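You operate a simulated robot arm through the tools that you are given. There is no shell and no other tool. Be economical: measure what you need, move in short steps, check, and stop when the job is done.

The job below is to be done with a simulated robot arm. You get a single attempt, and the scene is never put back.

## Task
Take the yellow candle stub and leave it on top of the bung of the large cask.
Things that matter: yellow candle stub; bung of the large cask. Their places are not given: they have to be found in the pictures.

The check looks at the end state, three seconds after you hand in, the way a careful person would. Anything else that was tipped, shoved, dropped, spilled or broken makes it a failure.

## Robot
A 6-joint arm with a two-finger parallel gripper, fixed in place. Base frame: the origin is at the foot of the arm, x ahead of it, y to its left, z up; the work surface is at about z = 0. Units: m, degrees, N and s.
With the tool pointing down near the work surface it reaches from about 0.18 to 0.46 m from the base axis. Its first joint turns from -70.0 to 70.0 degrees. Payload 1.9 kg.
Tool frame: the origin (TCP) lies between the finger pads and is the grasp point; the fingertips stand 0.023 m ahead of it; z points along the fingers, y is the line along which they close. The gripper opens to 0.094 m. The fingers are 0.038 m wide and 0.01 m thick; the gripper's body (0.054 by 0.096 m) begins 0.039 m behind the TCP.
Orientation is told as [roll, pitch, yaw] about the base's x, y, z axes, in that order, counted from this pose: with the fingers straight down and closing along the base's y, the tool's x points along the base's -x, its y along +y and its z along -z.

## Interface
- The arm moves only by the tool apply_moves. Its argument "plan" is one flat list of numbers, 5 for each row, row after row: the closure in counts, from 0 (fully open) to 255 (shut), then the shift along the base's x, y, z in mm, then the turn about the base's z in degrees. In form: [hand, dx, dy, dz, spin, hand, dx, dy, dz, spin, ...]. A call has 1 to 20 rows; each row shifts and turns the commanded pose from where the row before left it. Rows are played at 5 a second. More than 0.05 m and 8.6 degrees between two rows, or a gripper value outside its range, and nothing of the call is played. Where a pose cannot be reached the arm comes as near as it can. A force on the tool above 40 N (or 10 N above the force at the start of the call, whichever is more), or a blocked arm, ends the call early, and 0.2 s more pass. Each finger travels about 0.108 m/s and halts on what it meets, pressing with about 38 N; the grip force reading is that of the motor and also rises with nothing between the fingers. The clock runs only during rows and for 0.2 s after the last one: add rows that do not move to give the fingers time. It gives the time, the measured TCP pose, the force on the tool (base axes), the opening and the grip force at its end, in the units of the frame above (readings bear some noise).
- Cameras (640 x 400 px; columns grow to the right, rows downward): "scene" is fixed at [0.0311, 0.2934, 0.4341]; the picture's right is [-0.95, -0.33, 0.00], its down [-0.15, 0.44, -0.89] and it looks along [0.29, -0.84, -0.46] (base axes); focal length 376 px, centre (320, 200). "wrist" rides on the gripper at [-0.039, 0, -0.044] in the tool frame; the picture's right is [0.00, -1.00, 0.00], its down [0.97, 0.00, -0.24] and it looks along [0.24, 0.00, 0.97] (tool axes); focal length 218 px, centre (320, 200).
- get_image(camera): a new picture of that camera. No time passes.
- probe_pixels(camera, pixels): for up to 12 pixels [column, row] of the newest picture of that camera ("zoom" is the newest enlarged one), the place [x, y, z] in the base frame of the surface seen there, good to about 0.002 m. No time passes.
- zoom(camera, box): a new picture of the part [left, top, right, bottom] of that camera's present view, enlarged. No time passes.
- close_job(): hands the job in; it is judged then, once.

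Work in short steps. Measure before you move; look again where a grasp or a placing could have gone wrong, and mend it. You have 60 turns and 30 pictures in all, those below and enlarged ones among them. Open the gripper and draw the arm clear of the work before you hand the job in, unless the task says otherwise; then end with one line.

The tools are called after "Call:" as name(argument=value, ...) on one line, values as JSON. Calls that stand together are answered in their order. apply_moves: Moves the arm, as the interface text tells. Its arguments: {"type":"object","properties":{"plan":{"type":"array","items":{"type":"number"}}},"required":["plan"]} The other tools are called the same way: get_image (camera) takes a picture; probe_pixels (camera, pixels) gives the place of the surface under pixels of a picture; zoom (camera, box) takes an enlarged picture of a part of a camera's view; close_job () hands the job in.

At the start:

```text
time_s: 0.0
position: [0.3194, -0.153, 0.2602]
tcp_rot: [-0.1, 0.1, -0.2]
force: [0.7, -0.1, 0.4]
gripper_width: 0.0943
grasp_force: 0.0
```

scene: 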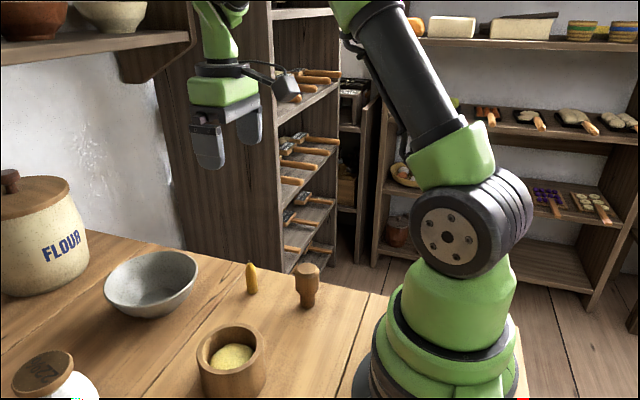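
wrist: 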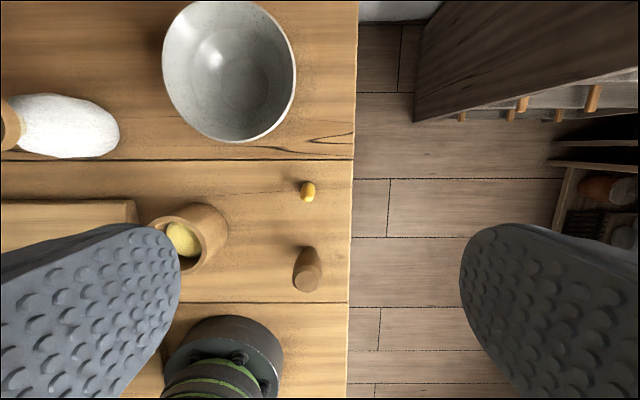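

The candle stub seems to be at scene (251,278). No cask is obvious yet, so I enlarge the table region to find it.

Call:
zoom(camera="scene", box=[180, 230, 380, 400])

Call:
zoom(camera="wrist", box=[0, 60, 360, 400])

```text
2.35 times, centred on (280, 315) of scene
```

zoom: 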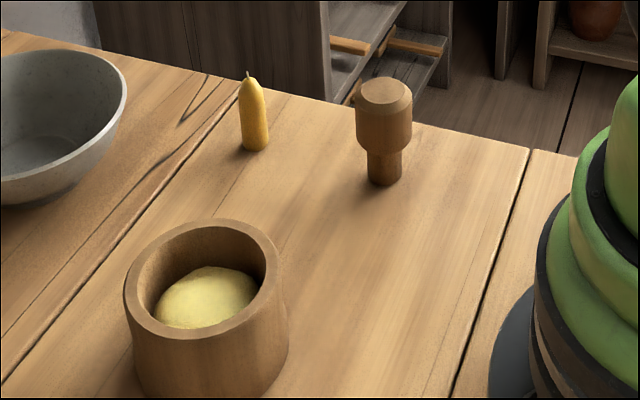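

```text
1.18 times, centred on (180, 230) of wrist
```

zoom: 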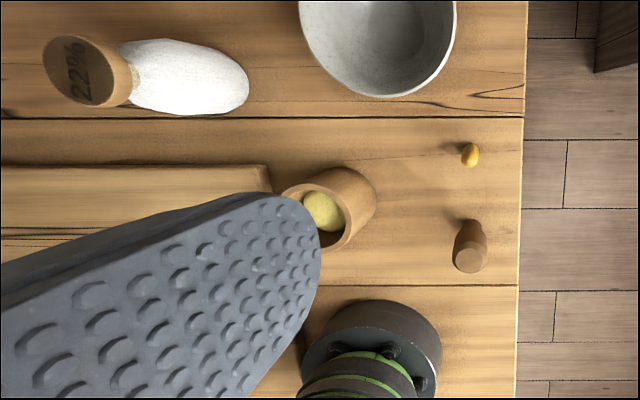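

The candle with wick is at zoom (254,113), and the peg-like item at (384,130) may be a loose bung. No cask is in view, so I swing the wrist camera to the left at height to see the rest of the table.

Call:
apply_moves(plan=[0, 0, 40, 0, 0, 0, 0, 40, 0, 0, 0, 0, 40, 0, 0, 0, 0, 40, 0, 0, 0, 0, 40, 0, 0, 0, 0, 40, 0, 0, 0, 0, 30, 0, 0])

Call:
get_image(camera="wrist")

Call:
get_image(camera="scene")

```text
time_s: 1.6
position: [0.3194, 0.118, 0.2593]
tcp_rot: [-0.1, 0.0, -0.3]
force: [0.3, 0.6, 0.3]
gripper_width: 0.0941
grasp_force: 0.1
```

```text
25 pictures are left
```

wrist: 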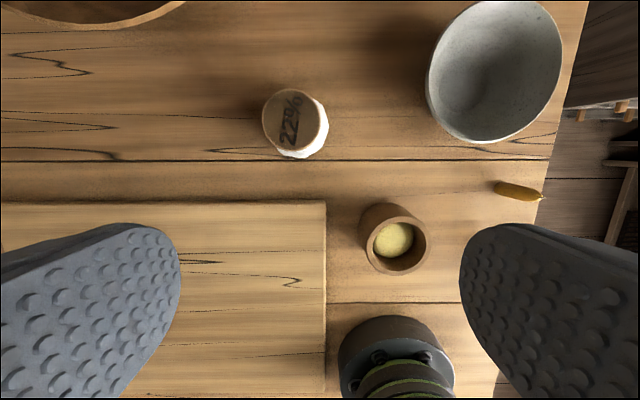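

```text
24 pictures are left
```

scene: 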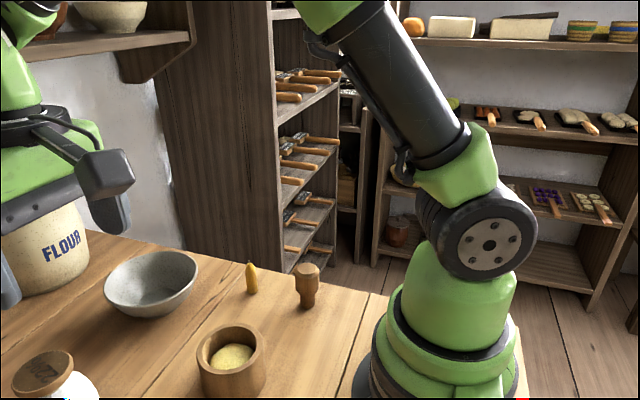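

A wooden rim shows at the top left (90,10). I move further left and ahead to see it.

Call:
apply_moves(plan=[0, 0, 40, 20, 0, 0, 0, 40, 20, 0, 0, 0, 40, 0, 0, 0, 0, 40, 0, 0, 0, 10, 20, 0, 0, 0, 0, 0, 0, 0])

Call:
get_image(camera="wrist")

```text
time_s: 3.0
position: [0.313, 0.2902, 0.289]
tcp_rot: [0.0, 0.0, -0.2]
force: [-0.1, 0.1, 0.5]
gripper_width: 0.0937
grasp_force: 0.1
out of reach, approached as far as the arm can: row 5
```

```text
23 pictures are left
```

wrist: 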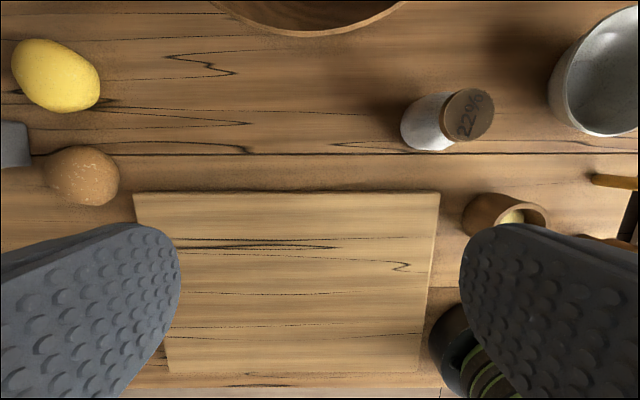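

Lemon, brown egg-like thing and a grey item are on the left; still no cask. I turn the wrist to look outward.

Call:
apply_moves(plan=[0, -10, -20, 0, 8.5, 0, -10, -20, 0, 8.5, 0, 0, -20, 0, 8.5, 0, 0, -20, 0, 8.5, 0, 0, -20, 0, 8.5, 0, 0, -20, 0, 8.5, 0, 0, -20, 0, 8.5, 0, 0, 0, 0, 8.5, 0, 0, 0, 0, 8.5, 0, 0, 0, 0, 8.5, 0, 0, 0, 0, 8.5, 0, 0, 0, 0, 8.5, 0, 0, 0, 0, 8.5, 0, 0, 0, 0, 8.5, 0, 0, 0, 0, 8.5, 0, 0, 0, 0, 8.5, 0, 0, 0, 0, 8.5])

Call:
get_image(camera="wrist")

```text
time_s: 6.6
position: [0.2928, 0.1504, 0.2908]
tcp_rot: [-0.1, 0.0, 144.4]
force: [-0.4, 0.9, -1.0]
gripper_width: 0.094
grasp_force: 0.0
```

```text
22 pictures are left
```

wrist: 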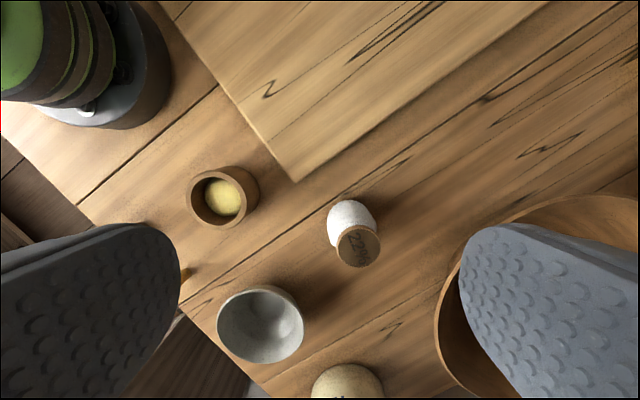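

Big wooden bowl, flour jar, metal bowl, 22% jar: still no cask. I turn toward yaw -90 to look past the left end of the table.

Call:
apply_moves(plan=[0, 0, 0, 0, -8.5, 0, 0, 0, 0, -8.5, 0, 0, 0, 0, -8.5, 0, 0, 0, 0, -8.5, 0, 0, 0, 0, -8.5, 0, 0, 0, 0, -8.5, 0, 0, 0, 0, -8.5, 0, 0, 0, 0, -8.5, 0, 0, 0, 0, -8.5, 0, 0, 0, 0, -8.5, 0, 0, 0, 0, -8.5, 0, 0, 0, 0, -8.5, 0, 0, 0, 0, -8.5, 0, 0, 0, 0, -8.5, 0, 0, 0, 0, -8.5, 0, 0, 0, 0, -8.5, 0, 0, 0, 0, -8.5])

Call:
apply_moves(plan=[0, 0, 20, 0, -8.5, 0, 0, 20, 0, -8.5, 0, 0, 20, 0, -8.5, 0, 0, 20, 0, -8.5, 0, 0, 20, 0, -8.5, 0, 0, 10, 0, -8.5, 0, 0, 10, 0, -8.5, 0, 0, 0, 0, -8.5, 0, 0, 0, 0, -8.5, 0, 0, 0, 0, -8.5, 0, 0, 0, 0, 0])

Call:
get_image(camera="wrist")

```text
time_s: 10.2
position: [0.2934, 0.1498, 0.2913]
tcp_rot: [0.0, 0.0, -0.2]
force: [-0.6, 0.0, 0.7]
gripper_width: 0.0939
grasp_force: 0.1
```

```text
time_s: 12.6
position: [0.2932, 0.2704, 0.2911]
tcp_rot: [-0.1, 0.0, -85.3]
force: [0.0, -0.2, -0.7]
gripper_width: 0.0939
grasp_force: 0.1
```

```text
21 pictures are left
```

wrist: 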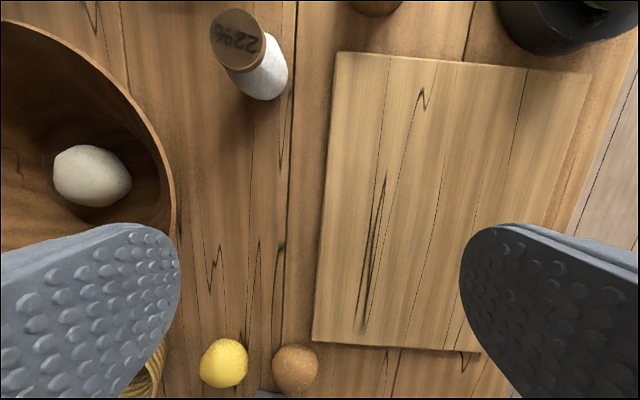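

Nothing beyond but lemon, egg and a basket. I'll examine the 22% jar and the peg more closely from the scene, and measure the main candidates.

Call:
zoom(camera="wrist", box=[180, 0, 320, 110])

Call:
zoom(camera="scene", box=[0, 160, 200, 400])

Call:
zoom(camera="scene", box=[235, 250, 335, 315])

Call:
probe_pixels(camera="scene", pixels=[[251, 265], [251, 278], [251, 290], [308, 268], [300, 268], [315, 268], [308, 280], [307, 303], [232, 355], [45, 370]])

```text
3.64 times, centred on (250, 55) of wrist
```

zoom: 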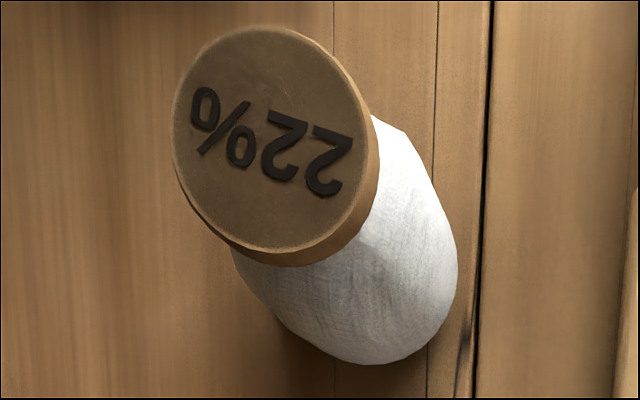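

```text
1.67 times, centred on (100, 280) of scene
```

zoom: 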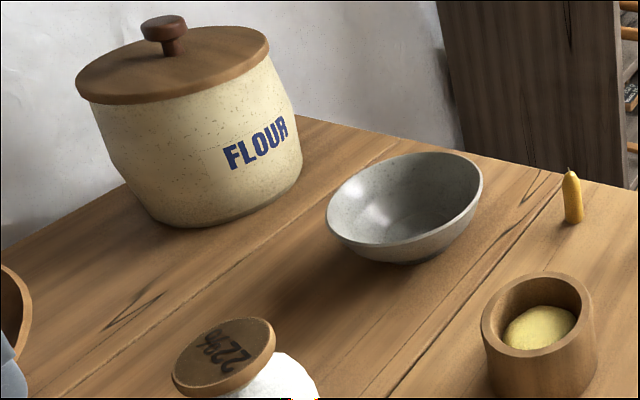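

```text
6.15 times, centred on (285, 282) of scene
```

zoom: 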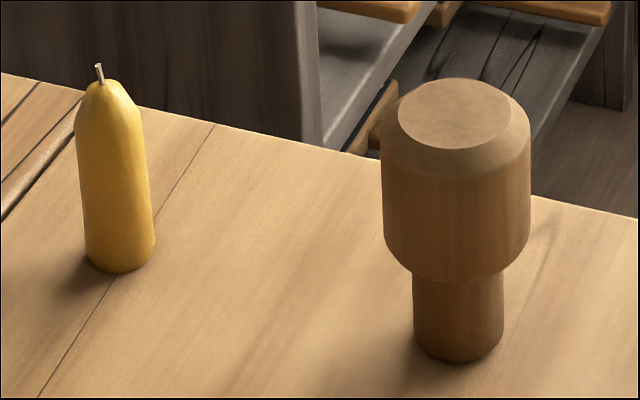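

```text
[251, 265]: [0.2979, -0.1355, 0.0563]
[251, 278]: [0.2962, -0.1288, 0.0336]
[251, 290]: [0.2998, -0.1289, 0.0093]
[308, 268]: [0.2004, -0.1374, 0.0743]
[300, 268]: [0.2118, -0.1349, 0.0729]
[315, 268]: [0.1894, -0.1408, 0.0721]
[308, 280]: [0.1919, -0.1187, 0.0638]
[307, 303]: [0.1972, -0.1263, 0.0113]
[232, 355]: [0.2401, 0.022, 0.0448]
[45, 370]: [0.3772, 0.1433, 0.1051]
```

There is no cask present. The wide-head/narrow-plug wooden piece at (307,285) is the loose bung, with its flat top at z≈0.074, and the candle stands at about (0.302,-0.138). I return to yaw 0 above the candle and bung for precise centres.

Call:
apply_moves(plan=[0, 0, -25, 0, 8.5, 0, 0, -25, 0, 8.5, 0, 0, -35, 0, 8.5, 0, 0, -40, 0, 8.5, 0, 0, -40, 0, 8.5, 0, 0, -40, 0, 8.5, 0, 0, -40, 0, 8.5, 0, 0, -40, 0, 8.5, 0, 0, -40, 0, 8.5, 0, 0, -40, -30, 8.5, 0, 0, -43, -30, 0, 0, 7, 0, -30, 0, 0, 0, 0, 0, 0])

Call:
get_image(camera="wrist")

```text
refused: row 11 steps farther than a row can; nothing moved
```

```text
17 pictures are left
```

wrist: 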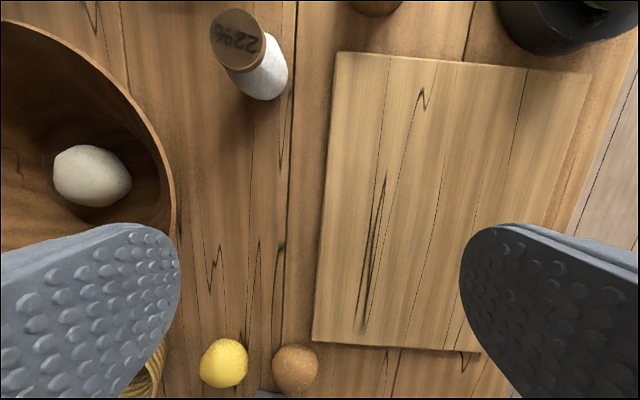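

The row was too long (the 52 mm step); I replay with the descent separated.

Call:
apply_moves(plan=[0, 0, -25, 0, 8.5, 0, 0, -25, 0, 8.5, 0, 0, -35, 0, 8.5, 0, 0, -40, 0, 8.5, 0, 0, -40, 0, 8.5, 0, 0, -40, 0, 8.5, 0, 0, -40, 0, 8.5, 0, 0, -40, 0, 8.5, 0, 0, -40, 0, 8.5, 0, 0, -40, 0, 8.5, 0, 0, -43, 0, 0, 0, 7, 0, -40, 0, 0, 0, 0, -40, 0, 0, 0, 0, 0, 0])

Call:
get_image(camera="wrist")

```text
time_s: 15.6
position: [0.2987, -0.1376, 0.2098]
tcp_rot: [-0.1, 0.1, -0.2]
force: [0.2, 0.3, -0.3]
gripper_width: 0.094
grasp_force: 0.0
```

```text
16 pictures are left
```

wrist: 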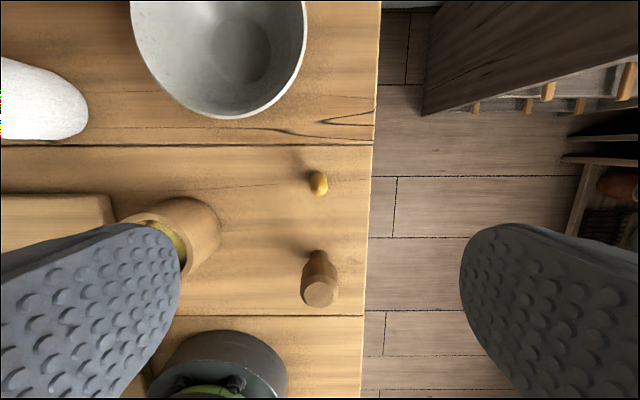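

The candle is at wrist (318,183) and the bung top at (320,292). I enlarge that area and probe both.

Call:
zoom(camera="wrist", box=[240, 160, 400, 320])

Call:
probe_pixels(camera="wrist", pixels=[[310, 181], [318, 175], [318, 185], [318, 191], [325, 183], [320, 292], [308, 292], [333, 292], [320, 303], [320, 282], [235, 117]])

```text
2.50 times, centred on (320, 240) of wrist
```

zoom: 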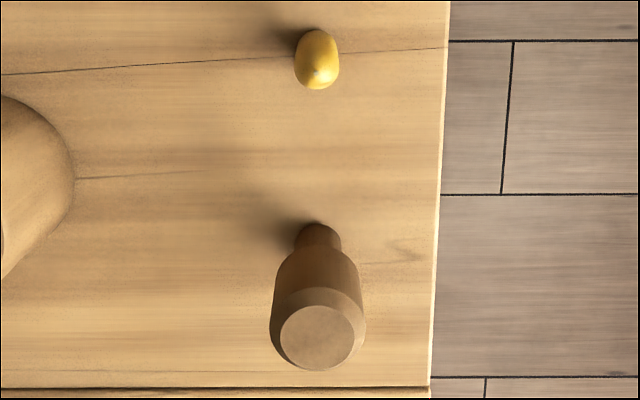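

```text
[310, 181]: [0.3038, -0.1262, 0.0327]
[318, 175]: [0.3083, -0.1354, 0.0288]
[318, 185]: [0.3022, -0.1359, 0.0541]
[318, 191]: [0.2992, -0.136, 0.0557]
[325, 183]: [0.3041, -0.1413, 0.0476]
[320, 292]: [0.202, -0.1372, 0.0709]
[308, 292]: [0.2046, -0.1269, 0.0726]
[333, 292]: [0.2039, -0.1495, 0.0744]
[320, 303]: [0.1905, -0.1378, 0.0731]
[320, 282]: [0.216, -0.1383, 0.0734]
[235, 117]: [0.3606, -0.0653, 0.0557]
```

I probe the disc and candle tip edges in the enlarged picture: disc spans zoom x 280–364 about (322,338), wick at (316,72).

Call:
probe_pixels(camera="zoom", pixels=[[322, 338], [284, 338], [360, 338], [322, 310], [322, 366], [316, 72], [316, 68], [297, 60], [336, 60], [316, 34], [316, 86]])

```text
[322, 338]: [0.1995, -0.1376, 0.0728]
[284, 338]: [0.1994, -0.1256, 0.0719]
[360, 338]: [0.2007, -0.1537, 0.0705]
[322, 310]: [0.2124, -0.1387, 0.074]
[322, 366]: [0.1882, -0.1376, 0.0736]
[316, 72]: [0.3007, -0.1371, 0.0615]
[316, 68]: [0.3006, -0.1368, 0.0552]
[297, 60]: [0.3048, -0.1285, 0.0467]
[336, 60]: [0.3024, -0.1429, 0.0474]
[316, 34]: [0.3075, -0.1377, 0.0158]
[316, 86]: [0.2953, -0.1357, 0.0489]
```

Candle centre ≈(0.3005,-0.1365), bung top centre ≈(0.200,-0.138,0.073). I descend with open fingers to z≈0.04 around the candle.

Call:
apply_moves(plan=[0, 2, 1, -40, 0, 0, 0, 0, -40, 0, 0, 0, 0, -40, 0, 0, 0, 0, -30, 0, 0, 0, 0, -20, 0, 0, 0, 0, 0, 0])

Call:
get_image(camera="wrist")

```text
time_s: 17.0
position: [0.3038, -0.1371, 0.0423]
tcp_rot: [0.1, 0.0, -0.2]
force: [0.0, -0.7, -0.2]
gripper_width: 0.0939
grasp_force: 0.0
```

```text
14 pictures are left
```

wrist: 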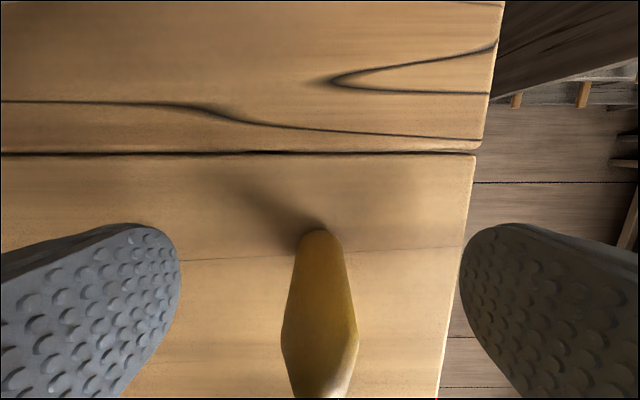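

The candle is centred between the pads (column ~319). I make a small correction and close in steps.

Call:
apply_moves(plan=[0, -2, 0, -3, 0, 80, 0, 0, 0, 0, 150, 0, 0, 0, 0, 185, 0, 0, 0, 0, 200, 0, 0, 0, 0, 210, 0, 0, 0, 0, 220, 0, 0, 0, 0, 220, 0, 0, 0, 0])

Call:
get_image(camera="wrist")

```text
time_s: 18.8
position: [0.3001, -0.1373, 0.0379]
tcp_rot: [-0.1, -0.1, -0.1]
force: [-0.1, 0.1, -0.7]
gripper_width: 0.015
grasp_force: 38.5
```

```text
13 pictures are left
```

wrist: 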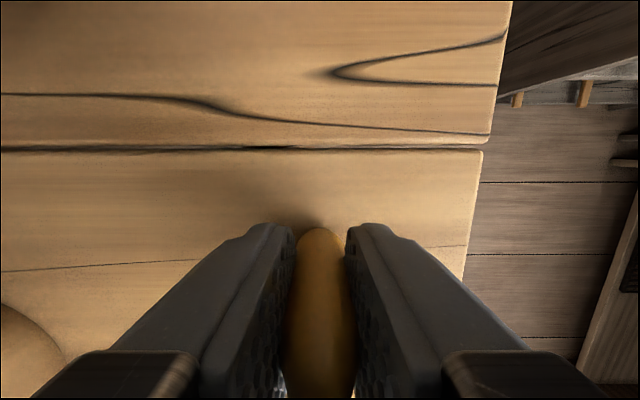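

Held at 15 mm width with 38 N. I lift straight up, then look.

Call:
apply_moves(plan=[220, 0, 0, 10, 0, 220, 0, 0, 30, 0, 220, 0, 0, 40, 0, 220, 0, 0, 40, 0, 220, 0, 0, 10, 0, 220, 0, 0, 0, 0])

Call:
zoom(camera="scene", box=[190, 170, 350, 320])

```text
time_s: 20.2
position: [0.2984, -0.1376, 0.1691]
tcp_rot: [-0.1, -0.1, -0.2]
force: [0.9, 0.1, -1.1]
gripper_width: 0.0147
grasp_force: 37.9
```

```text
2.67 times, centred on (270, 245) of scene
```

zoom: 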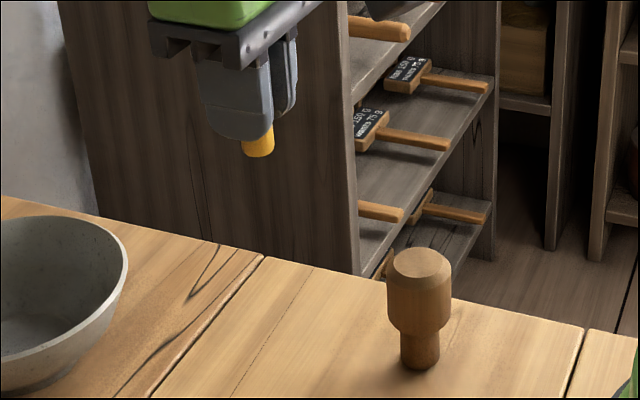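

The candle is vertical in the grip and the bung undisturbed. I move over the bung (−98 mm in x) and lower to just above it.

Call:
apply_moves(plan=[220, -30, 0, 0, 0, 220, -30, 0, 0, 0, 220, -25, 0, 0, 0, 220, -14, 0, 0, 0, 220, 0, 0, -20, 0, 220, 0, 0, -20, 0, 220, 0, 0, 0, 0, 220, 0, 0, 0, 0])

Call:
zoom(camera="scene", box=[250, 200, 370, 320])

Call:
get_image(camera="wrist")

```text
time_s: 22.0
position: [0.1998, -0.1371, 0.1283]
tcp_rot: [0.0, 0.0, -0.2]
force: [0.1, 0.0, 0.8]
gripper_width: 0.0162
grasp_force: 37.8
```

```text
3.33 times, centred on (310, 260) of scene
```

zoom: 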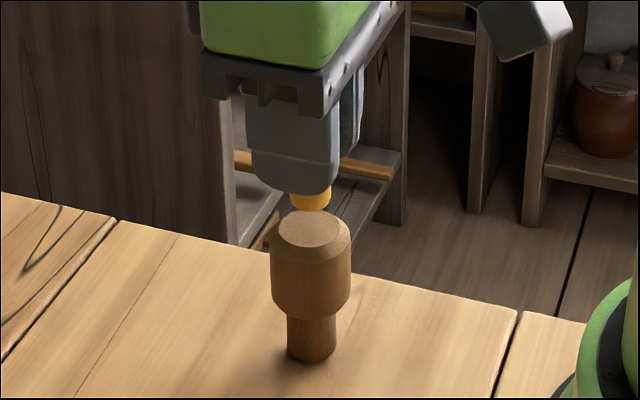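

```text
10 pictures are left
```

wrist: 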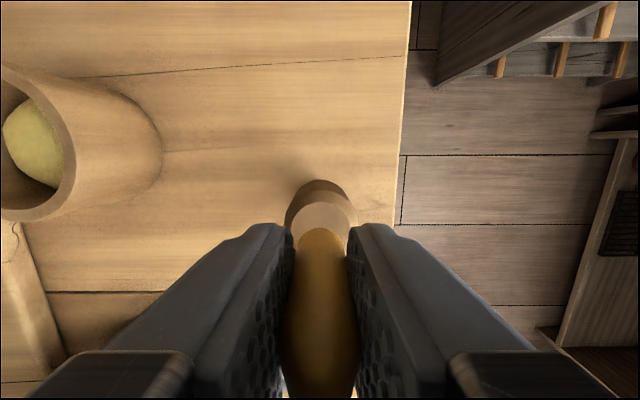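

The candle is above the bung, both near column 321–323 in the wrist view; I shift 1 mm in −y and lower 14 mm.

Call:
apply_moves(plan=[220, 0, -1, -6, 0, 220, 0, 0, -5, 0, 220, 0, 0, -3, 0, 220, 0, 0, 0, 0, 220, 0, 0, 0, 0])

Call:
zoom(camera="scene", box=[280, 240, 340, 290])

```text
time_s: 23.2
position: [0.1999, -0.1379, 0.1144]
tcp_rot: [0.0, 0.0, -0.2]
force: [0.6, 0.1, 0.0]
gripper_width: 0.0161
grasp_force: 37.2
```

```text
8.00 times, centred on (310, 265) of scene
```

zoom: 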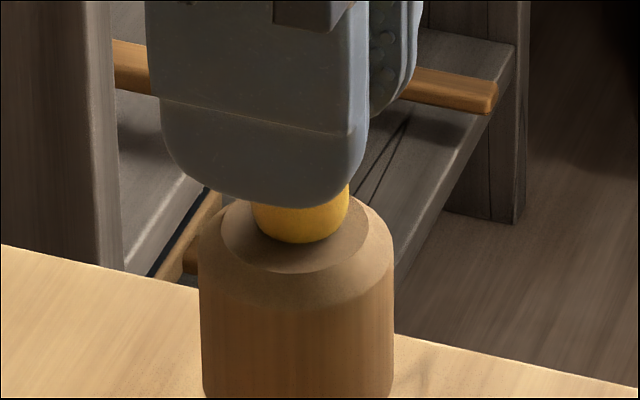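

The candle base (zoom 253–349) sits within the flat disc (222–368), about 1 mm to the right and ~3 mm above. I shift +1 mm x and lower in 1 mm steps watching the force.

Call:
apply_moves(plan=[220, 1, 0, -1, 0, 220, 0, 0, -1, 0, 220, 0, 0, 0, 0, 220, 0, 0, 0, 0])

Call:
zoom(camera="scene", box=[280, 240, 340, 290])

```text
time_s: 24.2
position: [0.2022, -0.1375, 0.1114]
tcp_rot: [-0.1, 0.1, -0.2]
force: [-0.1, 0.6, 0.8]
gripper_width: 0.0162
grasp_force: 38.1
```

```text
8.00 times, centred on (310, 265) of scene
```

zoom: 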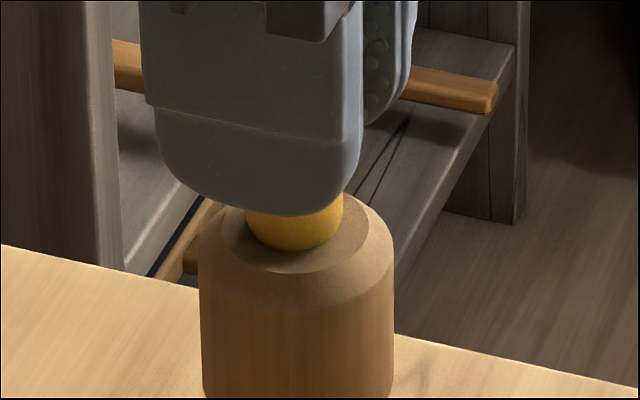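

Now centred (244–344 vs disc 222–368), no contact force yet. I lower another 1 mm, in two half steps.

Call:
apply_moves(plan=[220, 0, 0, -0.5, 0, 220, 0, 0, -0.5, 0, 220, 0, 0, 0, 0, 220, 0, 0, 0, 0])

```text
time_s: 25.2
position: [0.2028, -0.1382, 0.1112]
tcp_rot: [-0.1, -0.2, -0.2]
force: [0.1, -0.3, 17.5]
gripper_width: 0.016
grasp_force: 37.7
```

Contact at 17.5 N. I ease up 0.5 mm to relieve it, then open gradually.

Call:
apply_moves(plan=[220, 0, 0, 0.5, 0, 220, 0, 0, 0, 0])

Call:
zoom(camera="scene", box=[280, 240, 340, 290])

```text
time_s: 25.8
position: [0.2019, -0.1379, 0.1119]
tcp_rot: [-0.1, 0.0, -0.2]
force: [0.6, 0.3, 12.3]
gripper_width: 0.0162
grasp_force: 38.1
```

```text
8.00 times, centred on (310, 265) of scene
```

zoom: 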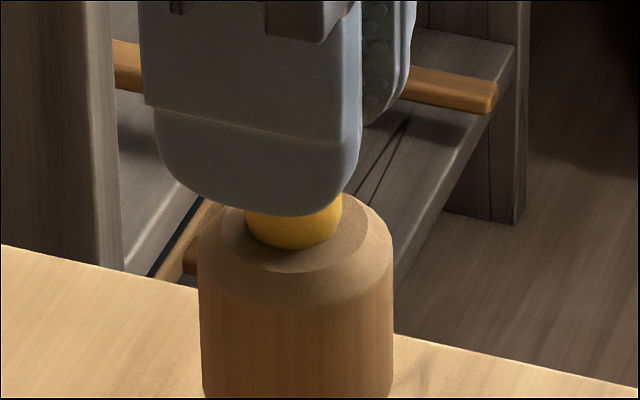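

Still 12 N of contact with everything upright and the base inside the disc. I ease up another 0.5 mm and open in small steps.

Call:
apply_moves(plan=[220, 0, 0, 0.5, 0, 220, 0, 0, 0, 0, 208, 0, 0, 0, 0, 204, 0, 0, 0, 0, 200, 0, 0, 0, 0, 190, 0, 0, 0, 0, 170, 0, 0, 0, 0, 130, 0, 0, 0, 0, 80, 0, 0, 0, 0, 80, 0, 0, 0, 0])

Call:
zoom(camera="scene", box=[250, 200, 370, 320])

```text
time_s: 28.0
position: [0.2023, -0.1385, 0.1135]
tcp_rot: [-0.1, 0.0, -0.2]
force: [-0.2, -0.1, 0.0]
gripper_width: 0.0644
grasp_force: 0.1
```

```text
3.33 times, centred on (310, 260) of scene
```

zoom: 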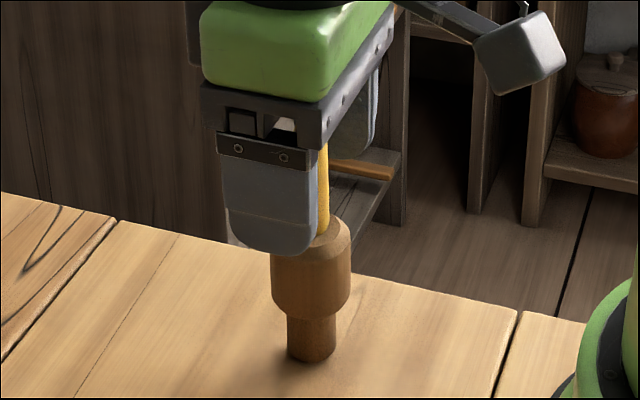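

The candle stands upright on the bung and the fingers are free. I raise straight up 120 mm, then back off in +x and check.

Call:
apply_moves(plan=[80, 0, 0, 15, 0, 80, 0, 0, 25, 0, 80, 0, 0, 40, 0, 80, 0, 0, 40, 0, 80, 0, 0, 20, 0, 80, 40, 0, 0, 0, 80, 40, 0, 0, 0, 80, 0, 0, 0, 0, 80, 0, 0, 0, 0])

Call:
get_image(camera="scene")

Call:
zoom(camera="scene", box=[250, 200, 370, 320])

```text
time_s: 30.0
position: [0.2814, -0.1391, 0.2523]
tcp_rot: [0.1, 0.0, -0.2]
force: [-0.5, 0.2, 0.1]
gripper_width: 0.0644
grasp_force: 0.1
```

```text
5 pictures are left
```

scene: 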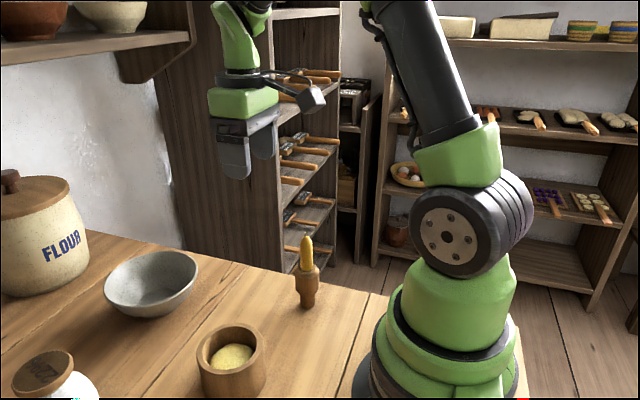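

```text
3.33 times, centred on (310, 260) of scene
```

zoom: 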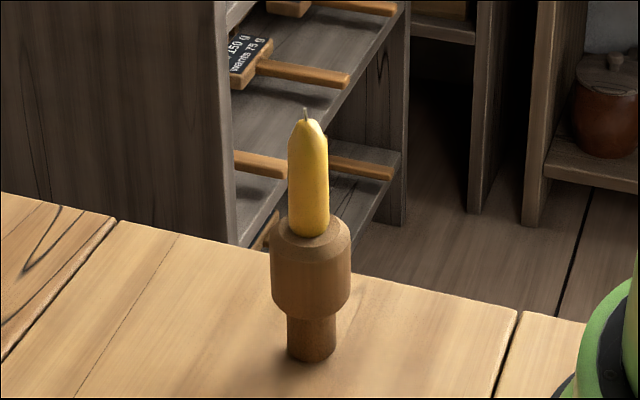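

The candle stands upright and centred on the bung at scene (307,250), nothing else was disturbed, and the arm is clear with the fingers parted. I hand in.

Call:
close_job()

```text
The job is handed in.
```

The yellow candle stub is standing upright on the loose wooden bung; no cask was visible anywhere, so I took that piece to be the large cask's bung.
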